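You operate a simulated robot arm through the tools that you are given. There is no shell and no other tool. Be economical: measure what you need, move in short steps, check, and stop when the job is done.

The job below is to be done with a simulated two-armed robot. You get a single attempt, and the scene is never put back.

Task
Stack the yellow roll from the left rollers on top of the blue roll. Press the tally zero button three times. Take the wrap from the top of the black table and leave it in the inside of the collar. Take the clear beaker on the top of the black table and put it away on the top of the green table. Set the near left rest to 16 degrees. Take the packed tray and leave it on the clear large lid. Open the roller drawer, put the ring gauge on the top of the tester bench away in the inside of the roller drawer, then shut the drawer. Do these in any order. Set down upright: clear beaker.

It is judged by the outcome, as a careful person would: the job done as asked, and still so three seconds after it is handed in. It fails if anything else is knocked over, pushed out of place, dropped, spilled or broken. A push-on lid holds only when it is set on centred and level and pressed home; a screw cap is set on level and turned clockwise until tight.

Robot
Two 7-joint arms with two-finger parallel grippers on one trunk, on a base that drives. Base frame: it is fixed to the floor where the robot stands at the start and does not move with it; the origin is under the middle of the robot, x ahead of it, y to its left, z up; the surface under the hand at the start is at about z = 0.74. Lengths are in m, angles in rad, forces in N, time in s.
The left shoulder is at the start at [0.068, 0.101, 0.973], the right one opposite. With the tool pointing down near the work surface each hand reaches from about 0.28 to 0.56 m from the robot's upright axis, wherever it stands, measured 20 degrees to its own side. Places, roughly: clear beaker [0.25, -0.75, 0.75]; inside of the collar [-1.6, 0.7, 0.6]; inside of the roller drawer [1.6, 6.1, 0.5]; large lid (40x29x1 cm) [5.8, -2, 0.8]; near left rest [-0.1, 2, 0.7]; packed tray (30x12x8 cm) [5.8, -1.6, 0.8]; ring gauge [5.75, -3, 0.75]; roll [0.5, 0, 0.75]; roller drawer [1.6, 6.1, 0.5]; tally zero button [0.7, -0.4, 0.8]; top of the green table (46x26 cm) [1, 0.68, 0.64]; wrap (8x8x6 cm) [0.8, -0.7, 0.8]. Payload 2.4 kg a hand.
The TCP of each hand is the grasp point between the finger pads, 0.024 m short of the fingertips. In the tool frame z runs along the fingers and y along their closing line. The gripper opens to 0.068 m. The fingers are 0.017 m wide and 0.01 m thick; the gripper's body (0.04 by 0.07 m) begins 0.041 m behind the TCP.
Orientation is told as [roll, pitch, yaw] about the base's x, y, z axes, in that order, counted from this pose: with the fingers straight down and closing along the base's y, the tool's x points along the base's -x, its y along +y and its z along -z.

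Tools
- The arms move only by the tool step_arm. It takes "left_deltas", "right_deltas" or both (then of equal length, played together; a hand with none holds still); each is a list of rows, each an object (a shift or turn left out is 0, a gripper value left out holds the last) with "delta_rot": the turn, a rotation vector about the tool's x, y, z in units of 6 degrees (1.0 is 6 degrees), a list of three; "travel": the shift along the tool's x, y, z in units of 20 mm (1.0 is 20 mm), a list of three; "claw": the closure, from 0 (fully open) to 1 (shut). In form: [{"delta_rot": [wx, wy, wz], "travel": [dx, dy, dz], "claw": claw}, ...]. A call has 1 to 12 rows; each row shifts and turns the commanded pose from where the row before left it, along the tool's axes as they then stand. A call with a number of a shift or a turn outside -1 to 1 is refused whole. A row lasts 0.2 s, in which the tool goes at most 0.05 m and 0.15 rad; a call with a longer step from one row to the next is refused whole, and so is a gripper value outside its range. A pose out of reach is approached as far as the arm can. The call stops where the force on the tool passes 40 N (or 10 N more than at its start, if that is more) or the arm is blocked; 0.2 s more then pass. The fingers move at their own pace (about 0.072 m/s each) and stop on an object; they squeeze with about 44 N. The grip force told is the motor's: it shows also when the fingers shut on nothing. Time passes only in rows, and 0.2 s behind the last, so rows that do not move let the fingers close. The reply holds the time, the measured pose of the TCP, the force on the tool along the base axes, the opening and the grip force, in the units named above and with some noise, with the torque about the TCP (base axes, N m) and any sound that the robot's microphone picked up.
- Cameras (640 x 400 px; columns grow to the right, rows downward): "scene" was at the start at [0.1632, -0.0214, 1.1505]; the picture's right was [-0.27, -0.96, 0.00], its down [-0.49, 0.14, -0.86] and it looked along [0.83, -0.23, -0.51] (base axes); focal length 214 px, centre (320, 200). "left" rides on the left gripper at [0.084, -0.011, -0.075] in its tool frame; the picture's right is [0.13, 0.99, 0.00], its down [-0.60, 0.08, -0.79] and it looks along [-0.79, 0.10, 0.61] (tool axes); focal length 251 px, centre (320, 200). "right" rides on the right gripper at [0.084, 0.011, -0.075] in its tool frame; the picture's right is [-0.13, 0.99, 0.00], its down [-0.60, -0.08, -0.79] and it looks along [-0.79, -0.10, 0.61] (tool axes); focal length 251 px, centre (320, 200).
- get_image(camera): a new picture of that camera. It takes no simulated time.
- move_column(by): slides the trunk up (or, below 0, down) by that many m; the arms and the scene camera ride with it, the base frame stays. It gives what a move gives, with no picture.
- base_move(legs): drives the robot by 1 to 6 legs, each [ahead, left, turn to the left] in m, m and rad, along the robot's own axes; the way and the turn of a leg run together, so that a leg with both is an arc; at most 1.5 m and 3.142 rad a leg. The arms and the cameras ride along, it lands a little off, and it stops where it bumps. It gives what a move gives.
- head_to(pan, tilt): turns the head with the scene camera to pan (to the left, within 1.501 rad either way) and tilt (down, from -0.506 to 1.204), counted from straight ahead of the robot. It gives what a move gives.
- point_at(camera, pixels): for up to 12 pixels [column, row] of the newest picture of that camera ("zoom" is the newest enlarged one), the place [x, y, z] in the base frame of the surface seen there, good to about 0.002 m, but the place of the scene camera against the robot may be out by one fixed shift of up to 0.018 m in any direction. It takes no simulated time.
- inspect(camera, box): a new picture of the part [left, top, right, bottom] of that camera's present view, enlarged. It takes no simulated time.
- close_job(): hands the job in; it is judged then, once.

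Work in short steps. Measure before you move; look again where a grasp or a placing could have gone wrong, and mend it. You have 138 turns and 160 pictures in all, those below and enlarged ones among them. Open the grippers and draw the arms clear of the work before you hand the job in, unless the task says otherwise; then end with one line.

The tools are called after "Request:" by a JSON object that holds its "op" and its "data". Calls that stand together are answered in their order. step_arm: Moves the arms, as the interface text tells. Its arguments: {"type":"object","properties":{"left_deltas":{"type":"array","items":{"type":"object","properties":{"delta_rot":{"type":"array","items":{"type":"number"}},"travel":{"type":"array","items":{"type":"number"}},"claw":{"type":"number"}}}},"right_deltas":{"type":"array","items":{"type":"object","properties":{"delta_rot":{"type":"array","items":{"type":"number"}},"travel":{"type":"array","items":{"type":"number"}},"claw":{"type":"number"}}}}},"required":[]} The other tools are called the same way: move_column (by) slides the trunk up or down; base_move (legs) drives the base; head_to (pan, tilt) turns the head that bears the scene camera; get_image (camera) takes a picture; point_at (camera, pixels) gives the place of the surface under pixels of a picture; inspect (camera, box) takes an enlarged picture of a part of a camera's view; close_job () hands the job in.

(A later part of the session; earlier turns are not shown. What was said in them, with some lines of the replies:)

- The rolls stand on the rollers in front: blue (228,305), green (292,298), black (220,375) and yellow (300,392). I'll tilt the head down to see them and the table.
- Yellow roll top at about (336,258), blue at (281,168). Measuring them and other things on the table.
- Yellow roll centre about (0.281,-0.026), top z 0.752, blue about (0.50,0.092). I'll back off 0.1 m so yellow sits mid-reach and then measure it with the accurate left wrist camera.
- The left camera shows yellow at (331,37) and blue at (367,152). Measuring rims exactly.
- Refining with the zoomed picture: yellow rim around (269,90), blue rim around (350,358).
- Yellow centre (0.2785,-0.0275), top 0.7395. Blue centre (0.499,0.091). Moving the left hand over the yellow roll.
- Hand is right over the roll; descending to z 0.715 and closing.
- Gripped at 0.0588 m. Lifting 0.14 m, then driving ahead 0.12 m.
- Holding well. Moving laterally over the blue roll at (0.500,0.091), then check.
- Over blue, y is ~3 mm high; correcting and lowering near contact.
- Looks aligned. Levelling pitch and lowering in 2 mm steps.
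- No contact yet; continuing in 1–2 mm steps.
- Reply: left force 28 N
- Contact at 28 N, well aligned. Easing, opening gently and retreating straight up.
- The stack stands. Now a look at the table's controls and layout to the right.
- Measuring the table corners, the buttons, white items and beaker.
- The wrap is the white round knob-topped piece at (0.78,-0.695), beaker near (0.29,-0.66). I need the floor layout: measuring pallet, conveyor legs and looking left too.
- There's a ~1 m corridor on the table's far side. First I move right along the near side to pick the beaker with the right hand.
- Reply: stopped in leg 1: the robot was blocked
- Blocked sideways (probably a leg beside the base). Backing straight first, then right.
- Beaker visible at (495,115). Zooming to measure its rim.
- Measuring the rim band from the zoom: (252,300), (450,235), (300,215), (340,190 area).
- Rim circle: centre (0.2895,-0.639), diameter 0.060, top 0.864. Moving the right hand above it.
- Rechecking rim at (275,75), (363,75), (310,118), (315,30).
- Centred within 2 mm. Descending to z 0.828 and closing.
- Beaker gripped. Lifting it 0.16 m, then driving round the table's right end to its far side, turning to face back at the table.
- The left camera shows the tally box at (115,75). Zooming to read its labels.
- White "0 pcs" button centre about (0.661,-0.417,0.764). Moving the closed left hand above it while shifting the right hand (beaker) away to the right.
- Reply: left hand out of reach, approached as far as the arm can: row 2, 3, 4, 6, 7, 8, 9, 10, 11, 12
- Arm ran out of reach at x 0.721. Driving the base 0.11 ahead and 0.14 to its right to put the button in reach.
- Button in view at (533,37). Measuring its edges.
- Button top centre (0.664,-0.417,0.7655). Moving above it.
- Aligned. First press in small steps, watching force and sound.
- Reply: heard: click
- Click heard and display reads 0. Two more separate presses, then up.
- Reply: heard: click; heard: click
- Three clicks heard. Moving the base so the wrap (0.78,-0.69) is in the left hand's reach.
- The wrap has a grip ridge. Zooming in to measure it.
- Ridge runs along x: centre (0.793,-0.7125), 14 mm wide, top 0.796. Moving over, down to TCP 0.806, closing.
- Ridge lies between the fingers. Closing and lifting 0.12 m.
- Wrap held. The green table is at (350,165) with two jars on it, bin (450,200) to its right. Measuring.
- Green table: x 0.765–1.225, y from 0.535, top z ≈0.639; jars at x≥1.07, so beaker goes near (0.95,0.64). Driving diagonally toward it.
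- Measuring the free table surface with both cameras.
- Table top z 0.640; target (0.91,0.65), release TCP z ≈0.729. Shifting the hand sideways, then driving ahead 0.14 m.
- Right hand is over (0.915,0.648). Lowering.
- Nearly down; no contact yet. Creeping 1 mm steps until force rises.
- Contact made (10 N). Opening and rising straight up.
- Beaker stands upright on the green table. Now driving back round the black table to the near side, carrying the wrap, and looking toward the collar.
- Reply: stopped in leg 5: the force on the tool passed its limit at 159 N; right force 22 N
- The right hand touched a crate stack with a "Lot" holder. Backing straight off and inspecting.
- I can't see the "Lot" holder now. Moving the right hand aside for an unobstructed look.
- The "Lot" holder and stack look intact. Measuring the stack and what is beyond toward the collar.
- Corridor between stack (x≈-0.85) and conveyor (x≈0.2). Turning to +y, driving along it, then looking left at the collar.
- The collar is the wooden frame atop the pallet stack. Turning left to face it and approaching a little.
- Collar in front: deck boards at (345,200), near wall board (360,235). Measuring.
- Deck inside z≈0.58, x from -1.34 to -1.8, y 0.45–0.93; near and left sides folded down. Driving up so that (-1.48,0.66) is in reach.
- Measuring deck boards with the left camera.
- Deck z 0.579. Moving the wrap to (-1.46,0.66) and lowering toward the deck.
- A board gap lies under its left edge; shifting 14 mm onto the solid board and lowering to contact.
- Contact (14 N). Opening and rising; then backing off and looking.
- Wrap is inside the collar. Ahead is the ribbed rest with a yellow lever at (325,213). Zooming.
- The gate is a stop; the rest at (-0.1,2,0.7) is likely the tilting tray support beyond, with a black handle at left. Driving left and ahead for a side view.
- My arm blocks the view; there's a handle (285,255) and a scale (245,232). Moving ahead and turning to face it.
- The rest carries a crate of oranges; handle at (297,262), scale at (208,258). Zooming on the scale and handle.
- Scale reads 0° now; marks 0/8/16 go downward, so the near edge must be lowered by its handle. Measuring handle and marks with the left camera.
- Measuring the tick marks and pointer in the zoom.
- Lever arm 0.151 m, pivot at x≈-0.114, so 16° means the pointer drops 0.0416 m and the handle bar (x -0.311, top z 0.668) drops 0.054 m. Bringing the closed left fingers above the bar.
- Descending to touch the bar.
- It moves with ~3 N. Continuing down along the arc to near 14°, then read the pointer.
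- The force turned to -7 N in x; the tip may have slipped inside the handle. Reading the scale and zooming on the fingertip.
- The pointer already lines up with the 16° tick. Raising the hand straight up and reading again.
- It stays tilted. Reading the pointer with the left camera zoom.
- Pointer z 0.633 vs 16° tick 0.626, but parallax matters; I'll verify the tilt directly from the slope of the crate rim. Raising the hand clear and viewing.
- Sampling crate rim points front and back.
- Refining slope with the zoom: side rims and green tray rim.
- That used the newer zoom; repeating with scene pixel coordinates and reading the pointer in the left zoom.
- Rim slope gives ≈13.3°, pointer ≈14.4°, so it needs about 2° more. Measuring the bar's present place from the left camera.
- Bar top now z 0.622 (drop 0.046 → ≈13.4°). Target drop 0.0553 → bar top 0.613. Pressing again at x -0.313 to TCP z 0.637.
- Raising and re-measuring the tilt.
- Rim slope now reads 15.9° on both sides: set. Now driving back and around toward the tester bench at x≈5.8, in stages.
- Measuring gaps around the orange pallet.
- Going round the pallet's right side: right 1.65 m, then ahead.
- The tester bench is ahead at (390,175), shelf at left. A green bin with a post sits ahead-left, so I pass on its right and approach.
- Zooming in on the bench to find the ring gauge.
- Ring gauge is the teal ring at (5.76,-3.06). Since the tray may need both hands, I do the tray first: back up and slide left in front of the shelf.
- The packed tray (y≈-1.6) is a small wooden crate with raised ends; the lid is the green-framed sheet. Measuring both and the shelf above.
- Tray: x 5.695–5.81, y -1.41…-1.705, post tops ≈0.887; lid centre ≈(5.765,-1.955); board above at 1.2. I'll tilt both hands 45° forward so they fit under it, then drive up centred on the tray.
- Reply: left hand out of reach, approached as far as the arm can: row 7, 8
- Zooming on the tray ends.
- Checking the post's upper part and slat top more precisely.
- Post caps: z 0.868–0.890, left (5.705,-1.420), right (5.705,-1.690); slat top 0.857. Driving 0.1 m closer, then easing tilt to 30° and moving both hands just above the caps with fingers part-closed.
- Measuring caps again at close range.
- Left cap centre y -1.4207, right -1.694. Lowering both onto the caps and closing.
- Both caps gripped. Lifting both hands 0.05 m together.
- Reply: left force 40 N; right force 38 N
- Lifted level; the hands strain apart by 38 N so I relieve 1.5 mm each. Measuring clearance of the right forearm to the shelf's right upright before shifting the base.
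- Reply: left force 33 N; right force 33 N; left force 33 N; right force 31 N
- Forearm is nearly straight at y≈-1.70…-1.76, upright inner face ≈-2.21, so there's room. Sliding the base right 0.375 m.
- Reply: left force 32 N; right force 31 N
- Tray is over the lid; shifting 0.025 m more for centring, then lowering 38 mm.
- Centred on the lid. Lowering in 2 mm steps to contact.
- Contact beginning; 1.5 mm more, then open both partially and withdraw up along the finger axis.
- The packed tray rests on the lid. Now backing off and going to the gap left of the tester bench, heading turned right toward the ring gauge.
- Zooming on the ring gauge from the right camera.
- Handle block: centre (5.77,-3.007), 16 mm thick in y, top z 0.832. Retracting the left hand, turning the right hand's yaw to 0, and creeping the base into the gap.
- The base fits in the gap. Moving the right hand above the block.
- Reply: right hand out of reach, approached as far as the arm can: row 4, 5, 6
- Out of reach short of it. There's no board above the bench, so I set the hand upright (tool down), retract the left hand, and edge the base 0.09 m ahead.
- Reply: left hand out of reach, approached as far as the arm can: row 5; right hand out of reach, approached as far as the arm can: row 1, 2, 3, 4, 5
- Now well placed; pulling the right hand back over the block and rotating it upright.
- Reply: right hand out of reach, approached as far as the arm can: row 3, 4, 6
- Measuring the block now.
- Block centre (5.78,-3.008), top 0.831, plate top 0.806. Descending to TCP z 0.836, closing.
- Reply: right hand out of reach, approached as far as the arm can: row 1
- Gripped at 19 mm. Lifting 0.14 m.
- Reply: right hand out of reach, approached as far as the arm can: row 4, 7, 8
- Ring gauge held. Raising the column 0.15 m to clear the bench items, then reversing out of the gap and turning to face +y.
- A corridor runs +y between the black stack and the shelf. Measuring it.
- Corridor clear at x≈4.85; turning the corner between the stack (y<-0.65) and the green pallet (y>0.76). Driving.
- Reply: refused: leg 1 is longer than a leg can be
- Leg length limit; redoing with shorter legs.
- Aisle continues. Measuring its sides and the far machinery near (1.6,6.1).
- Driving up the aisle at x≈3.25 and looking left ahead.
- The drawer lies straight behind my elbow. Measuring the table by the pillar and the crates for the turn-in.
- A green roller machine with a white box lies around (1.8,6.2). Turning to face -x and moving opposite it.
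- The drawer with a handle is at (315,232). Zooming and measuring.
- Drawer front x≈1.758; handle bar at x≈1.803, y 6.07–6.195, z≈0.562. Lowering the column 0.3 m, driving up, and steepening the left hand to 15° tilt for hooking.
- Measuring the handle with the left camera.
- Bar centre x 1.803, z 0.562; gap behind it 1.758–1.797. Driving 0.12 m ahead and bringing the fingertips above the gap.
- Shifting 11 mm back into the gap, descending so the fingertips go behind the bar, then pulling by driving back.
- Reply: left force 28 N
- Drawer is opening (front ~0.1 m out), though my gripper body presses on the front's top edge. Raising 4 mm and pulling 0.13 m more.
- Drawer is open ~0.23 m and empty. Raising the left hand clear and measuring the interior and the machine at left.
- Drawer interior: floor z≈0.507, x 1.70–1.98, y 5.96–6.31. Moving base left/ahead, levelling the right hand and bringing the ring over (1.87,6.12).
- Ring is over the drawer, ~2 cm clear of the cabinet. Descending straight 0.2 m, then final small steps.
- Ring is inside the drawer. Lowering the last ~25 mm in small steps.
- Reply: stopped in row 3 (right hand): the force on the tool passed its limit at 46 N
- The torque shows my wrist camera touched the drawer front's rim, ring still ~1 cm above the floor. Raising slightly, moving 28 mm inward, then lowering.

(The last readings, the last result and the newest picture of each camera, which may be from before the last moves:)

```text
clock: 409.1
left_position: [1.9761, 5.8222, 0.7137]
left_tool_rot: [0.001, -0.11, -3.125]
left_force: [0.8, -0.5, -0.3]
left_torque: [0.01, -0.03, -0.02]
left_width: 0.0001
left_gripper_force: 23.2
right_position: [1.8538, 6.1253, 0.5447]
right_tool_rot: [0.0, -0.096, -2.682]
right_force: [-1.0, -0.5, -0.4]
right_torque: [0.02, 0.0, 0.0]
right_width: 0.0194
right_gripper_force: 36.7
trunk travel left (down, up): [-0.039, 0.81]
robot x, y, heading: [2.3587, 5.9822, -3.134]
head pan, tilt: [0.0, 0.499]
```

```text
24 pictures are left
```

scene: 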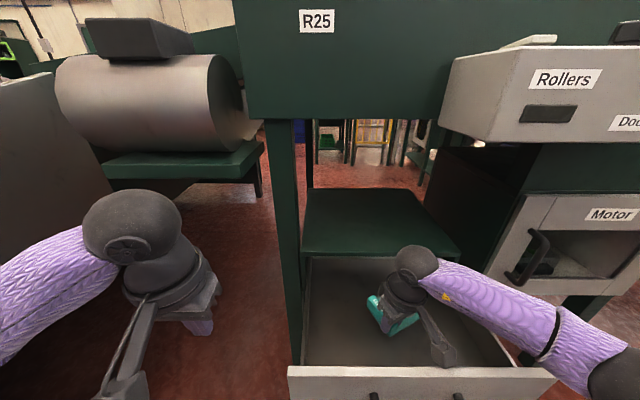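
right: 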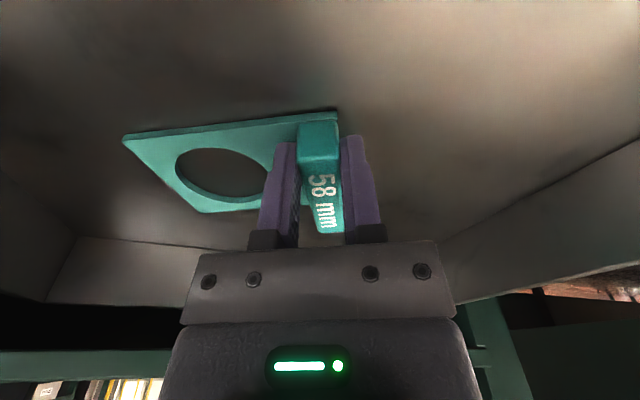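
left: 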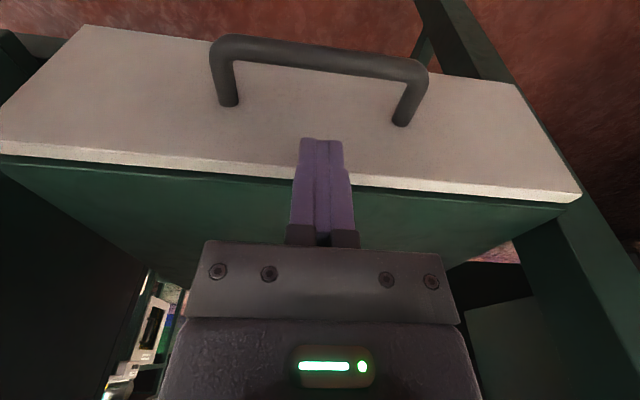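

Clear now. Lowering 4 mm more in 1 mm steps, then open and rise straight up.

Request:
{"op": "step_arm", "data": {"right_deltas": [{"travel": [0, 0, 0.06]}, {"travel": [0, 0, 0.06]}, {"travel": [0, 0, 0.06]}]}}

Request:
{"op": "step_arm", "data": {"right_deltas": [{"claw": 0.5}, {"claw": 0.5}, {"claw": 0.5}, {"travel": [-0.03, 0, -0.4]}, {"travel": [-0.093, 0, -1]}, {"travel": [-0.093, 0, -1]}, {"travel": [-0.093, 0, -1]}, {"travel": [-0.093, 0, -1]}, {"travel": [-0.093, 0, -1]}, {"travel": [-0.093, 0, -1]}, {"travel": [0.5, 0, -1]}, {"travel": [0.8, 0, -1]}]}}

Request:
{"op": "get_image", "data": {"camera": "right"}}

Request:
{"op": "get_image", "data": {"camera": "scene"}}

```text
clock: 409.9
left_position: [1.9789, 5.8216, 0.7148]
left_tool_rot: [0.001, -0.113, -3.126]
left_force: [0.5, -0.5, 0.6]
left_torque: [0.01, -0.03, 0.01]
left_width: 0.0
left_gripper_force: 23.6
right_position: [1.8521, 6.126, 0.5431]
right_tool_rot: [-0.002, -0.099, -2.682]
right_force: [1.3, 0.5, 18.5]
right_torque: [0.27, 0.08, -0.03]
right_width: 0.019
right_gripper_force: 36.5
trunk travel left (down, up): [-0.039, 0.81]
robot x, y, heading: [2.3594, 5.9771, -3.132]
head pan, tilt: [0.0, 0.499]
```

```text
clock: 412.5
left_position: [1.9764, 5.8219, 0.7129]
left_tool_rot: [0.0, -0.109, -3.125]
left_force: [0.5, -0.1, -0.2]
left_torque: [0.01, 0.0, 0.01]
left_width: 0.0001
left_gripper_force: 23.7
right_position: [1.8792, 6.1399, 0.7047]
right_tool_rot: [-0.001, -0.094, -2.677]
right_force: [0.7, -0.9, 0.2]
right_torque: [0.0, 0.02, 0.02]
right_width: 0.0341
right_gripper_force: 0.1
trunk travel left (down, up): [-0.039, 0.81]
robot x, y, heading: [2.3583, 5.9793, -3.131]
head pan, tilt: [0.0, 0.499]
```

```text
23 pictures are left
```

right: 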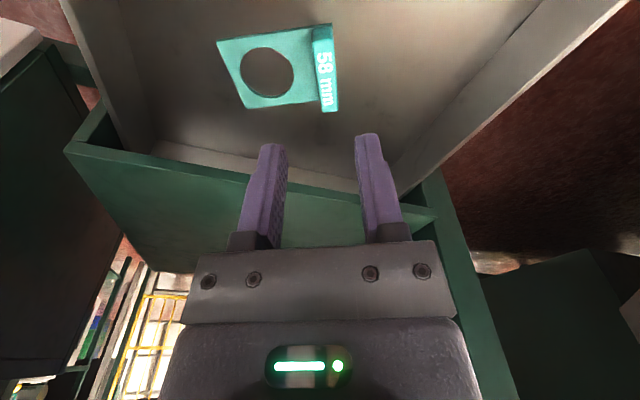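

```text
22 pictures are left
```

scene: 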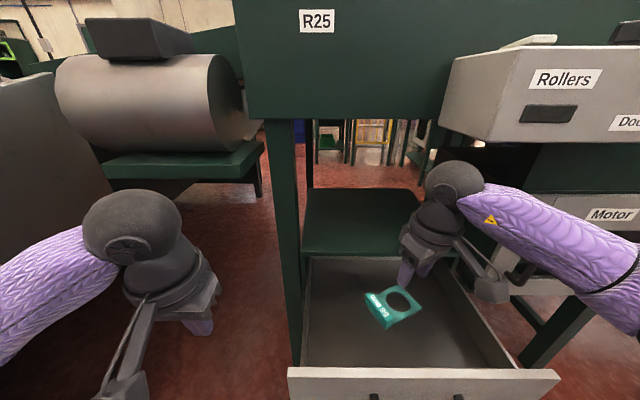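

Ring gauge lies in the drawer. Closing the right fingers, backing off 0.22 m, lowering to handle height, and pushing the drawer in by driving ahead.

Request:
{"op": "base_move", "data": {"legs": [[-0.22, 0, 0]]}}

Request:
{"op": "step_arm", "data": {"right_deltas": [{"travel": [0.093, 0, 1], "claw": 1}, {"travel": [0.093, 0, 1]}, {"travel": [0.093, 0, 1]}, {"travel": [0.093, 0, 1]}, {"travel": [0.093, 0, 1]}, {"travel": [0.093, 0, 1]}, {"travel": [0.05, 0, 0.5]}]}}

Request:
{"op": "base_move", "data": {"legs": [[0.2, 0, 0]]}}

Request:
{"op": "get_image", "data": {"camera": "right"}}

Request:
{"op": "get_image", "data": {"camera": "scene"}}

```text
clock: 414.2
left_position: [2.1918, 5.8217, 0.7134]
left_tool_rot: [-0.001, -0.109, -3.124]
left_force: [-1.3, -0.3, 0.4]
left_torque: [-0.01, -0.02, 0.0]
left_width: 0.0001
left_gripper_force: 23.8
right_position: [2.0942, 6.1413, 0.7058]
right_tool_rot: [0.0, -0.097, -2.678]
right_force: [-0.4, -0.2, -0.6]
right_torque: [-0.01, 0.01, -0.01]
right_width: 0.034
right_gripper_force: 0.1
trunk travel left (down, up): [-0.039, 0.81]
robot x, y, heading: [2.5744, 5.9867, -3.129]
head pan, tilt: [0.0, 0.499]
```

```text
clock: 415.8
left_position: [2.1911, 5.8216, 0.7133]
left_tool_rot: [0.002, -0.11, -3.123]
left_force: [-0.4, -0.3, -0.7]
left_torque: [0.0, 0.0, -0.04]
left_width: 0.0
left_gripper_force: 23.9
right_position: [2.0934, 6.1407, 0.5735]
right_tool_rot: [0.0, -0.096, -2.678]
right_force: [-0.6, -0.8, -0.1]
right_torque: [-0.02, -0.01, 0.0]
right_width: 0.0004
right_gripper_force: 23.8
trunk travel left (down, up): [-0.039, 0.81]
robot x, y, heading: [2.5767, 5.9842, -3.129]
head pan, tilt: [0.0, 0.499]
```

```text
clock: 417.4
left_position: [1.987, 5.8169, 0.713]
left_tool_rot: [0.0, -0.111, -3.117]
left_force: [-0.5, 0.3, 0.8]
left_torque: [0.01, -0.03, -0.01]
left_width: 0.0
left_gripper_force: 23.8
right_position: [1.8857, 6.1348, 0.5736]
right_tool_rot: [0.001, -0.098, -2.672]
right_force: [0.1, 0.8, -0.1]
right_torque: [0.0, -0.01, 0.01]
right_width: 0.0001
right_gripper_force: 23.5
trunk travel left (down, up): [-0.039, 0.81]
robot x, y, heading: [2.3695, 5.9783, -3.126]
head pan, tilt: [0.0, 0.499]
```

```text
21 pictures are left
```

right: 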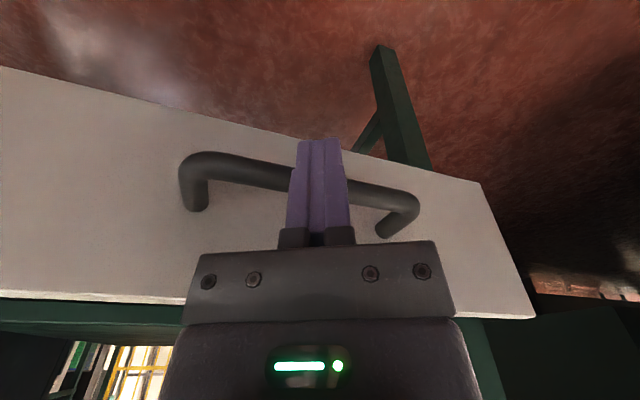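

```text
20 pictures are left
```

scene: 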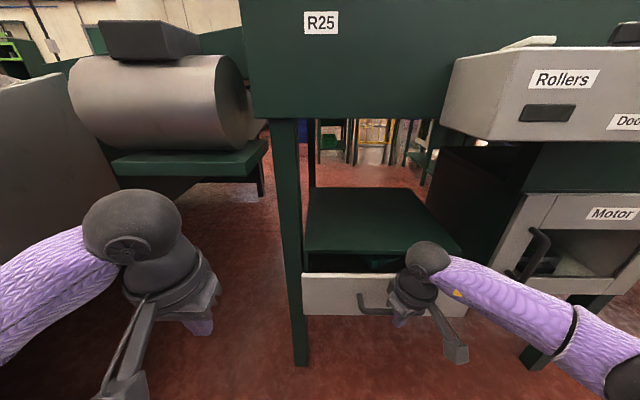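

Drawer nearly shut (about 6 cm left). Pushing 0.05 and then a bit more until it seats.

Request:
{"op": "base_move", "data": {"legs": [[0.05, 0, 0]]}}

Request:
{"op": "step_arm", "data": {"right_deltas": [{"travel": [-0.2, -0.1, 0]}, {"travel": [-0.2, -0.1, 0]}, {"travel": [-0.2, -0.1, 0]}, {"travel": [-0.15, -0.07, 0]}, {"travel": [-0.15, -0.07, 0]}, {"travel": [-0.15, -0.07, 0]}]}}

Request:
{"op": "get_image", "data": {"camera": "scene"}}

Request:
{"op": "point_at", "data": {"camera": "scene", "pixels": [[320, 300], [340, 292], [330, 240]]}}

```text
clock: 418.3
left_position: [1.936, 5.8151, 0.7146]
left_tool_rot: [0.0, -0.11, -3.116]
left_force: [-0.4, -0.6, -0.5]
left_torque: [0.02, 0.0, 0.01]
left_width: 0.0001
left_gripper_force: 23.6
right_position: [1.8345, 6.132, 0.5736]
right_tool_rot: [0.001, -0.097, -2.67]
right_force: [0.1, -0.2, -0.3]
right_torque: [-0.03, 0.01, -0.02]
right_width: 0.0
right_gripper_force: 23.0
trunk travel left (down, up): [-0.039, 0.81]
robot x, y, heading: [2.3169, 5.9838, -3.126]
head pan, tilt: [0.0, 0.499]
```

```text
clock: 419.9
left_position: [1.9376, 5.8163, 0.7144]
left_tool_rot: [0.003, -0.112, -3.118]
left_force: [-0.1, -0.6, -0.5]
left_torque: [0.01, 0.03, -0.02]
left_width: 0.0
left_gripper_force: 23.5
right_position: [1.8154, 6.1348, 0.575]
right_tool_rot: [0.006, -0.088, -2.669]
right_force: [14.2, -1.4, 9.5]
right_torque: [0.0, -0.12, -0.04]
right_width: 0.0
right_gripper_force: 23.1
trunk travel left (down, up): [-0.039, 0.81]
robot x, y, heading: [2.3149, 5.9772, -3.134]
head pan, tilt: [0.0, 0.499]
stopped in row 6 (right hand): the force on the tool passed its limit at 42 N (the readings are from after the stop); the commanded pose is now the measured one
```

```text
19 pictures are left
```

scene: 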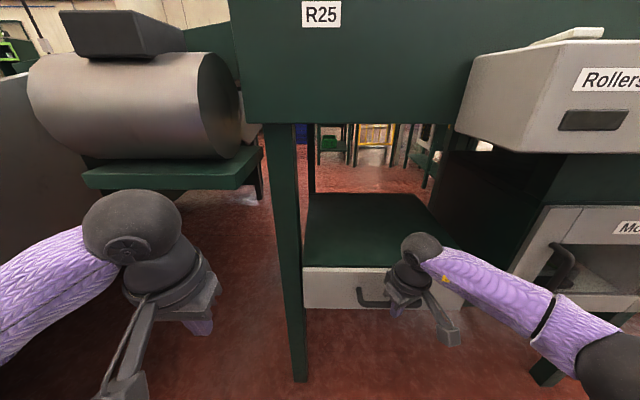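

```text
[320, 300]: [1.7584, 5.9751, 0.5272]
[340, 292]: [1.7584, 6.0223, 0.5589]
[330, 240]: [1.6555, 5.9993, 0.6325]
```

Front is back at x 1.758: shut. Backing off, raising and opening both grippers, and a last look.

Request:
{"op": "base_move", "data": {"legs": [[-0.4, 0, 0]]}}

Request:
{"op": "step_arm", "data": {"left_deltas": [{"travel": [0, 0, -1], "claw": 0}, {"travel": [0, 0, -1]}, {"travel": [0, 0, -1]}], "right_deltas": [{"travel": [0, 0, -1], "claw": 0}, {"travel": [0, 0, -1]}, {"travel": [0, 0, -1]}]}}

Request:
{"op": "get_image", "data": {"camera": "scene"}}

```text
clock: 422.3
left_position: [2.3299, 5.8226, 0.7139]
left_tool_rot: [0.001, -0.11, -3.117]
left_force: [-0.4, 0.9, 0.1]
left_torque: [0.0, 0.01, 0.02]
left_width: 0.0
left_gripper_force: 23.6
right_position: [2.208, 6.1398, 0.5744]
right_tool_rot: [0.003, -0.088, -2.667]
right_force: [0.1, 0.5, 0.1]
right_torque: [0.01, -0.04, 0.01]
right_width: 0.0
right_gripper_force: 23.3
trunk travel left (down, up): [-0.039, 0.81]
robot x, y, heading: [2.7126, 5.9885, -3.124]
head pan, tilt: [0.0, 0.499]
```

```text
clock: 423.1
left_position: [2.3362, 5.8235, 0.7722]
left_tool_rot: [0.0, -0.109, -3.117]
left_force: [-0.1, 0.5, -0.1]
left_torque: [0.0, 0.02, -0.01]
left_width: 0.0682
left_gripper_force: 0.1
right_position: [2.213, 6.143, 0.6337]
right_tool_rot: [0.004, -0.088, -2.667]
right_force: [-0.2, 0.3, 0.0]
right_torque: [-0.02, 0.0, 0.02]
right_width: 0.0678
right_gripper_force: 0.1
trunk travel left (down, up): [-0.039, 0.81]
robot x, y, heading: [2.7108, 5.9828, -3.123]
head pan, tilt: [0.0, 0.499]
```

```text
18 pictures are left
```

scene: 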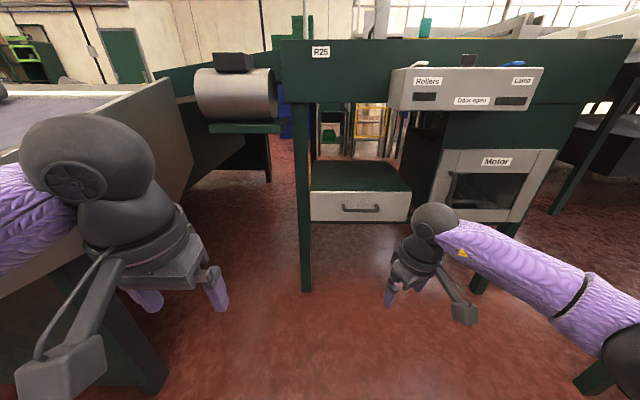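

The drawer is shut with the ring gauge inside, both grippers are open and the arms are clear. Handing in.

Request:
{"op": "close_job", "data": {}}

```text
The job is handed in.
```

All seven tasks are done and the job is handed in. On the drive to the collar the right hand bumped the crate stack with the "Lot" holder; both looked intact and in place afterwards.
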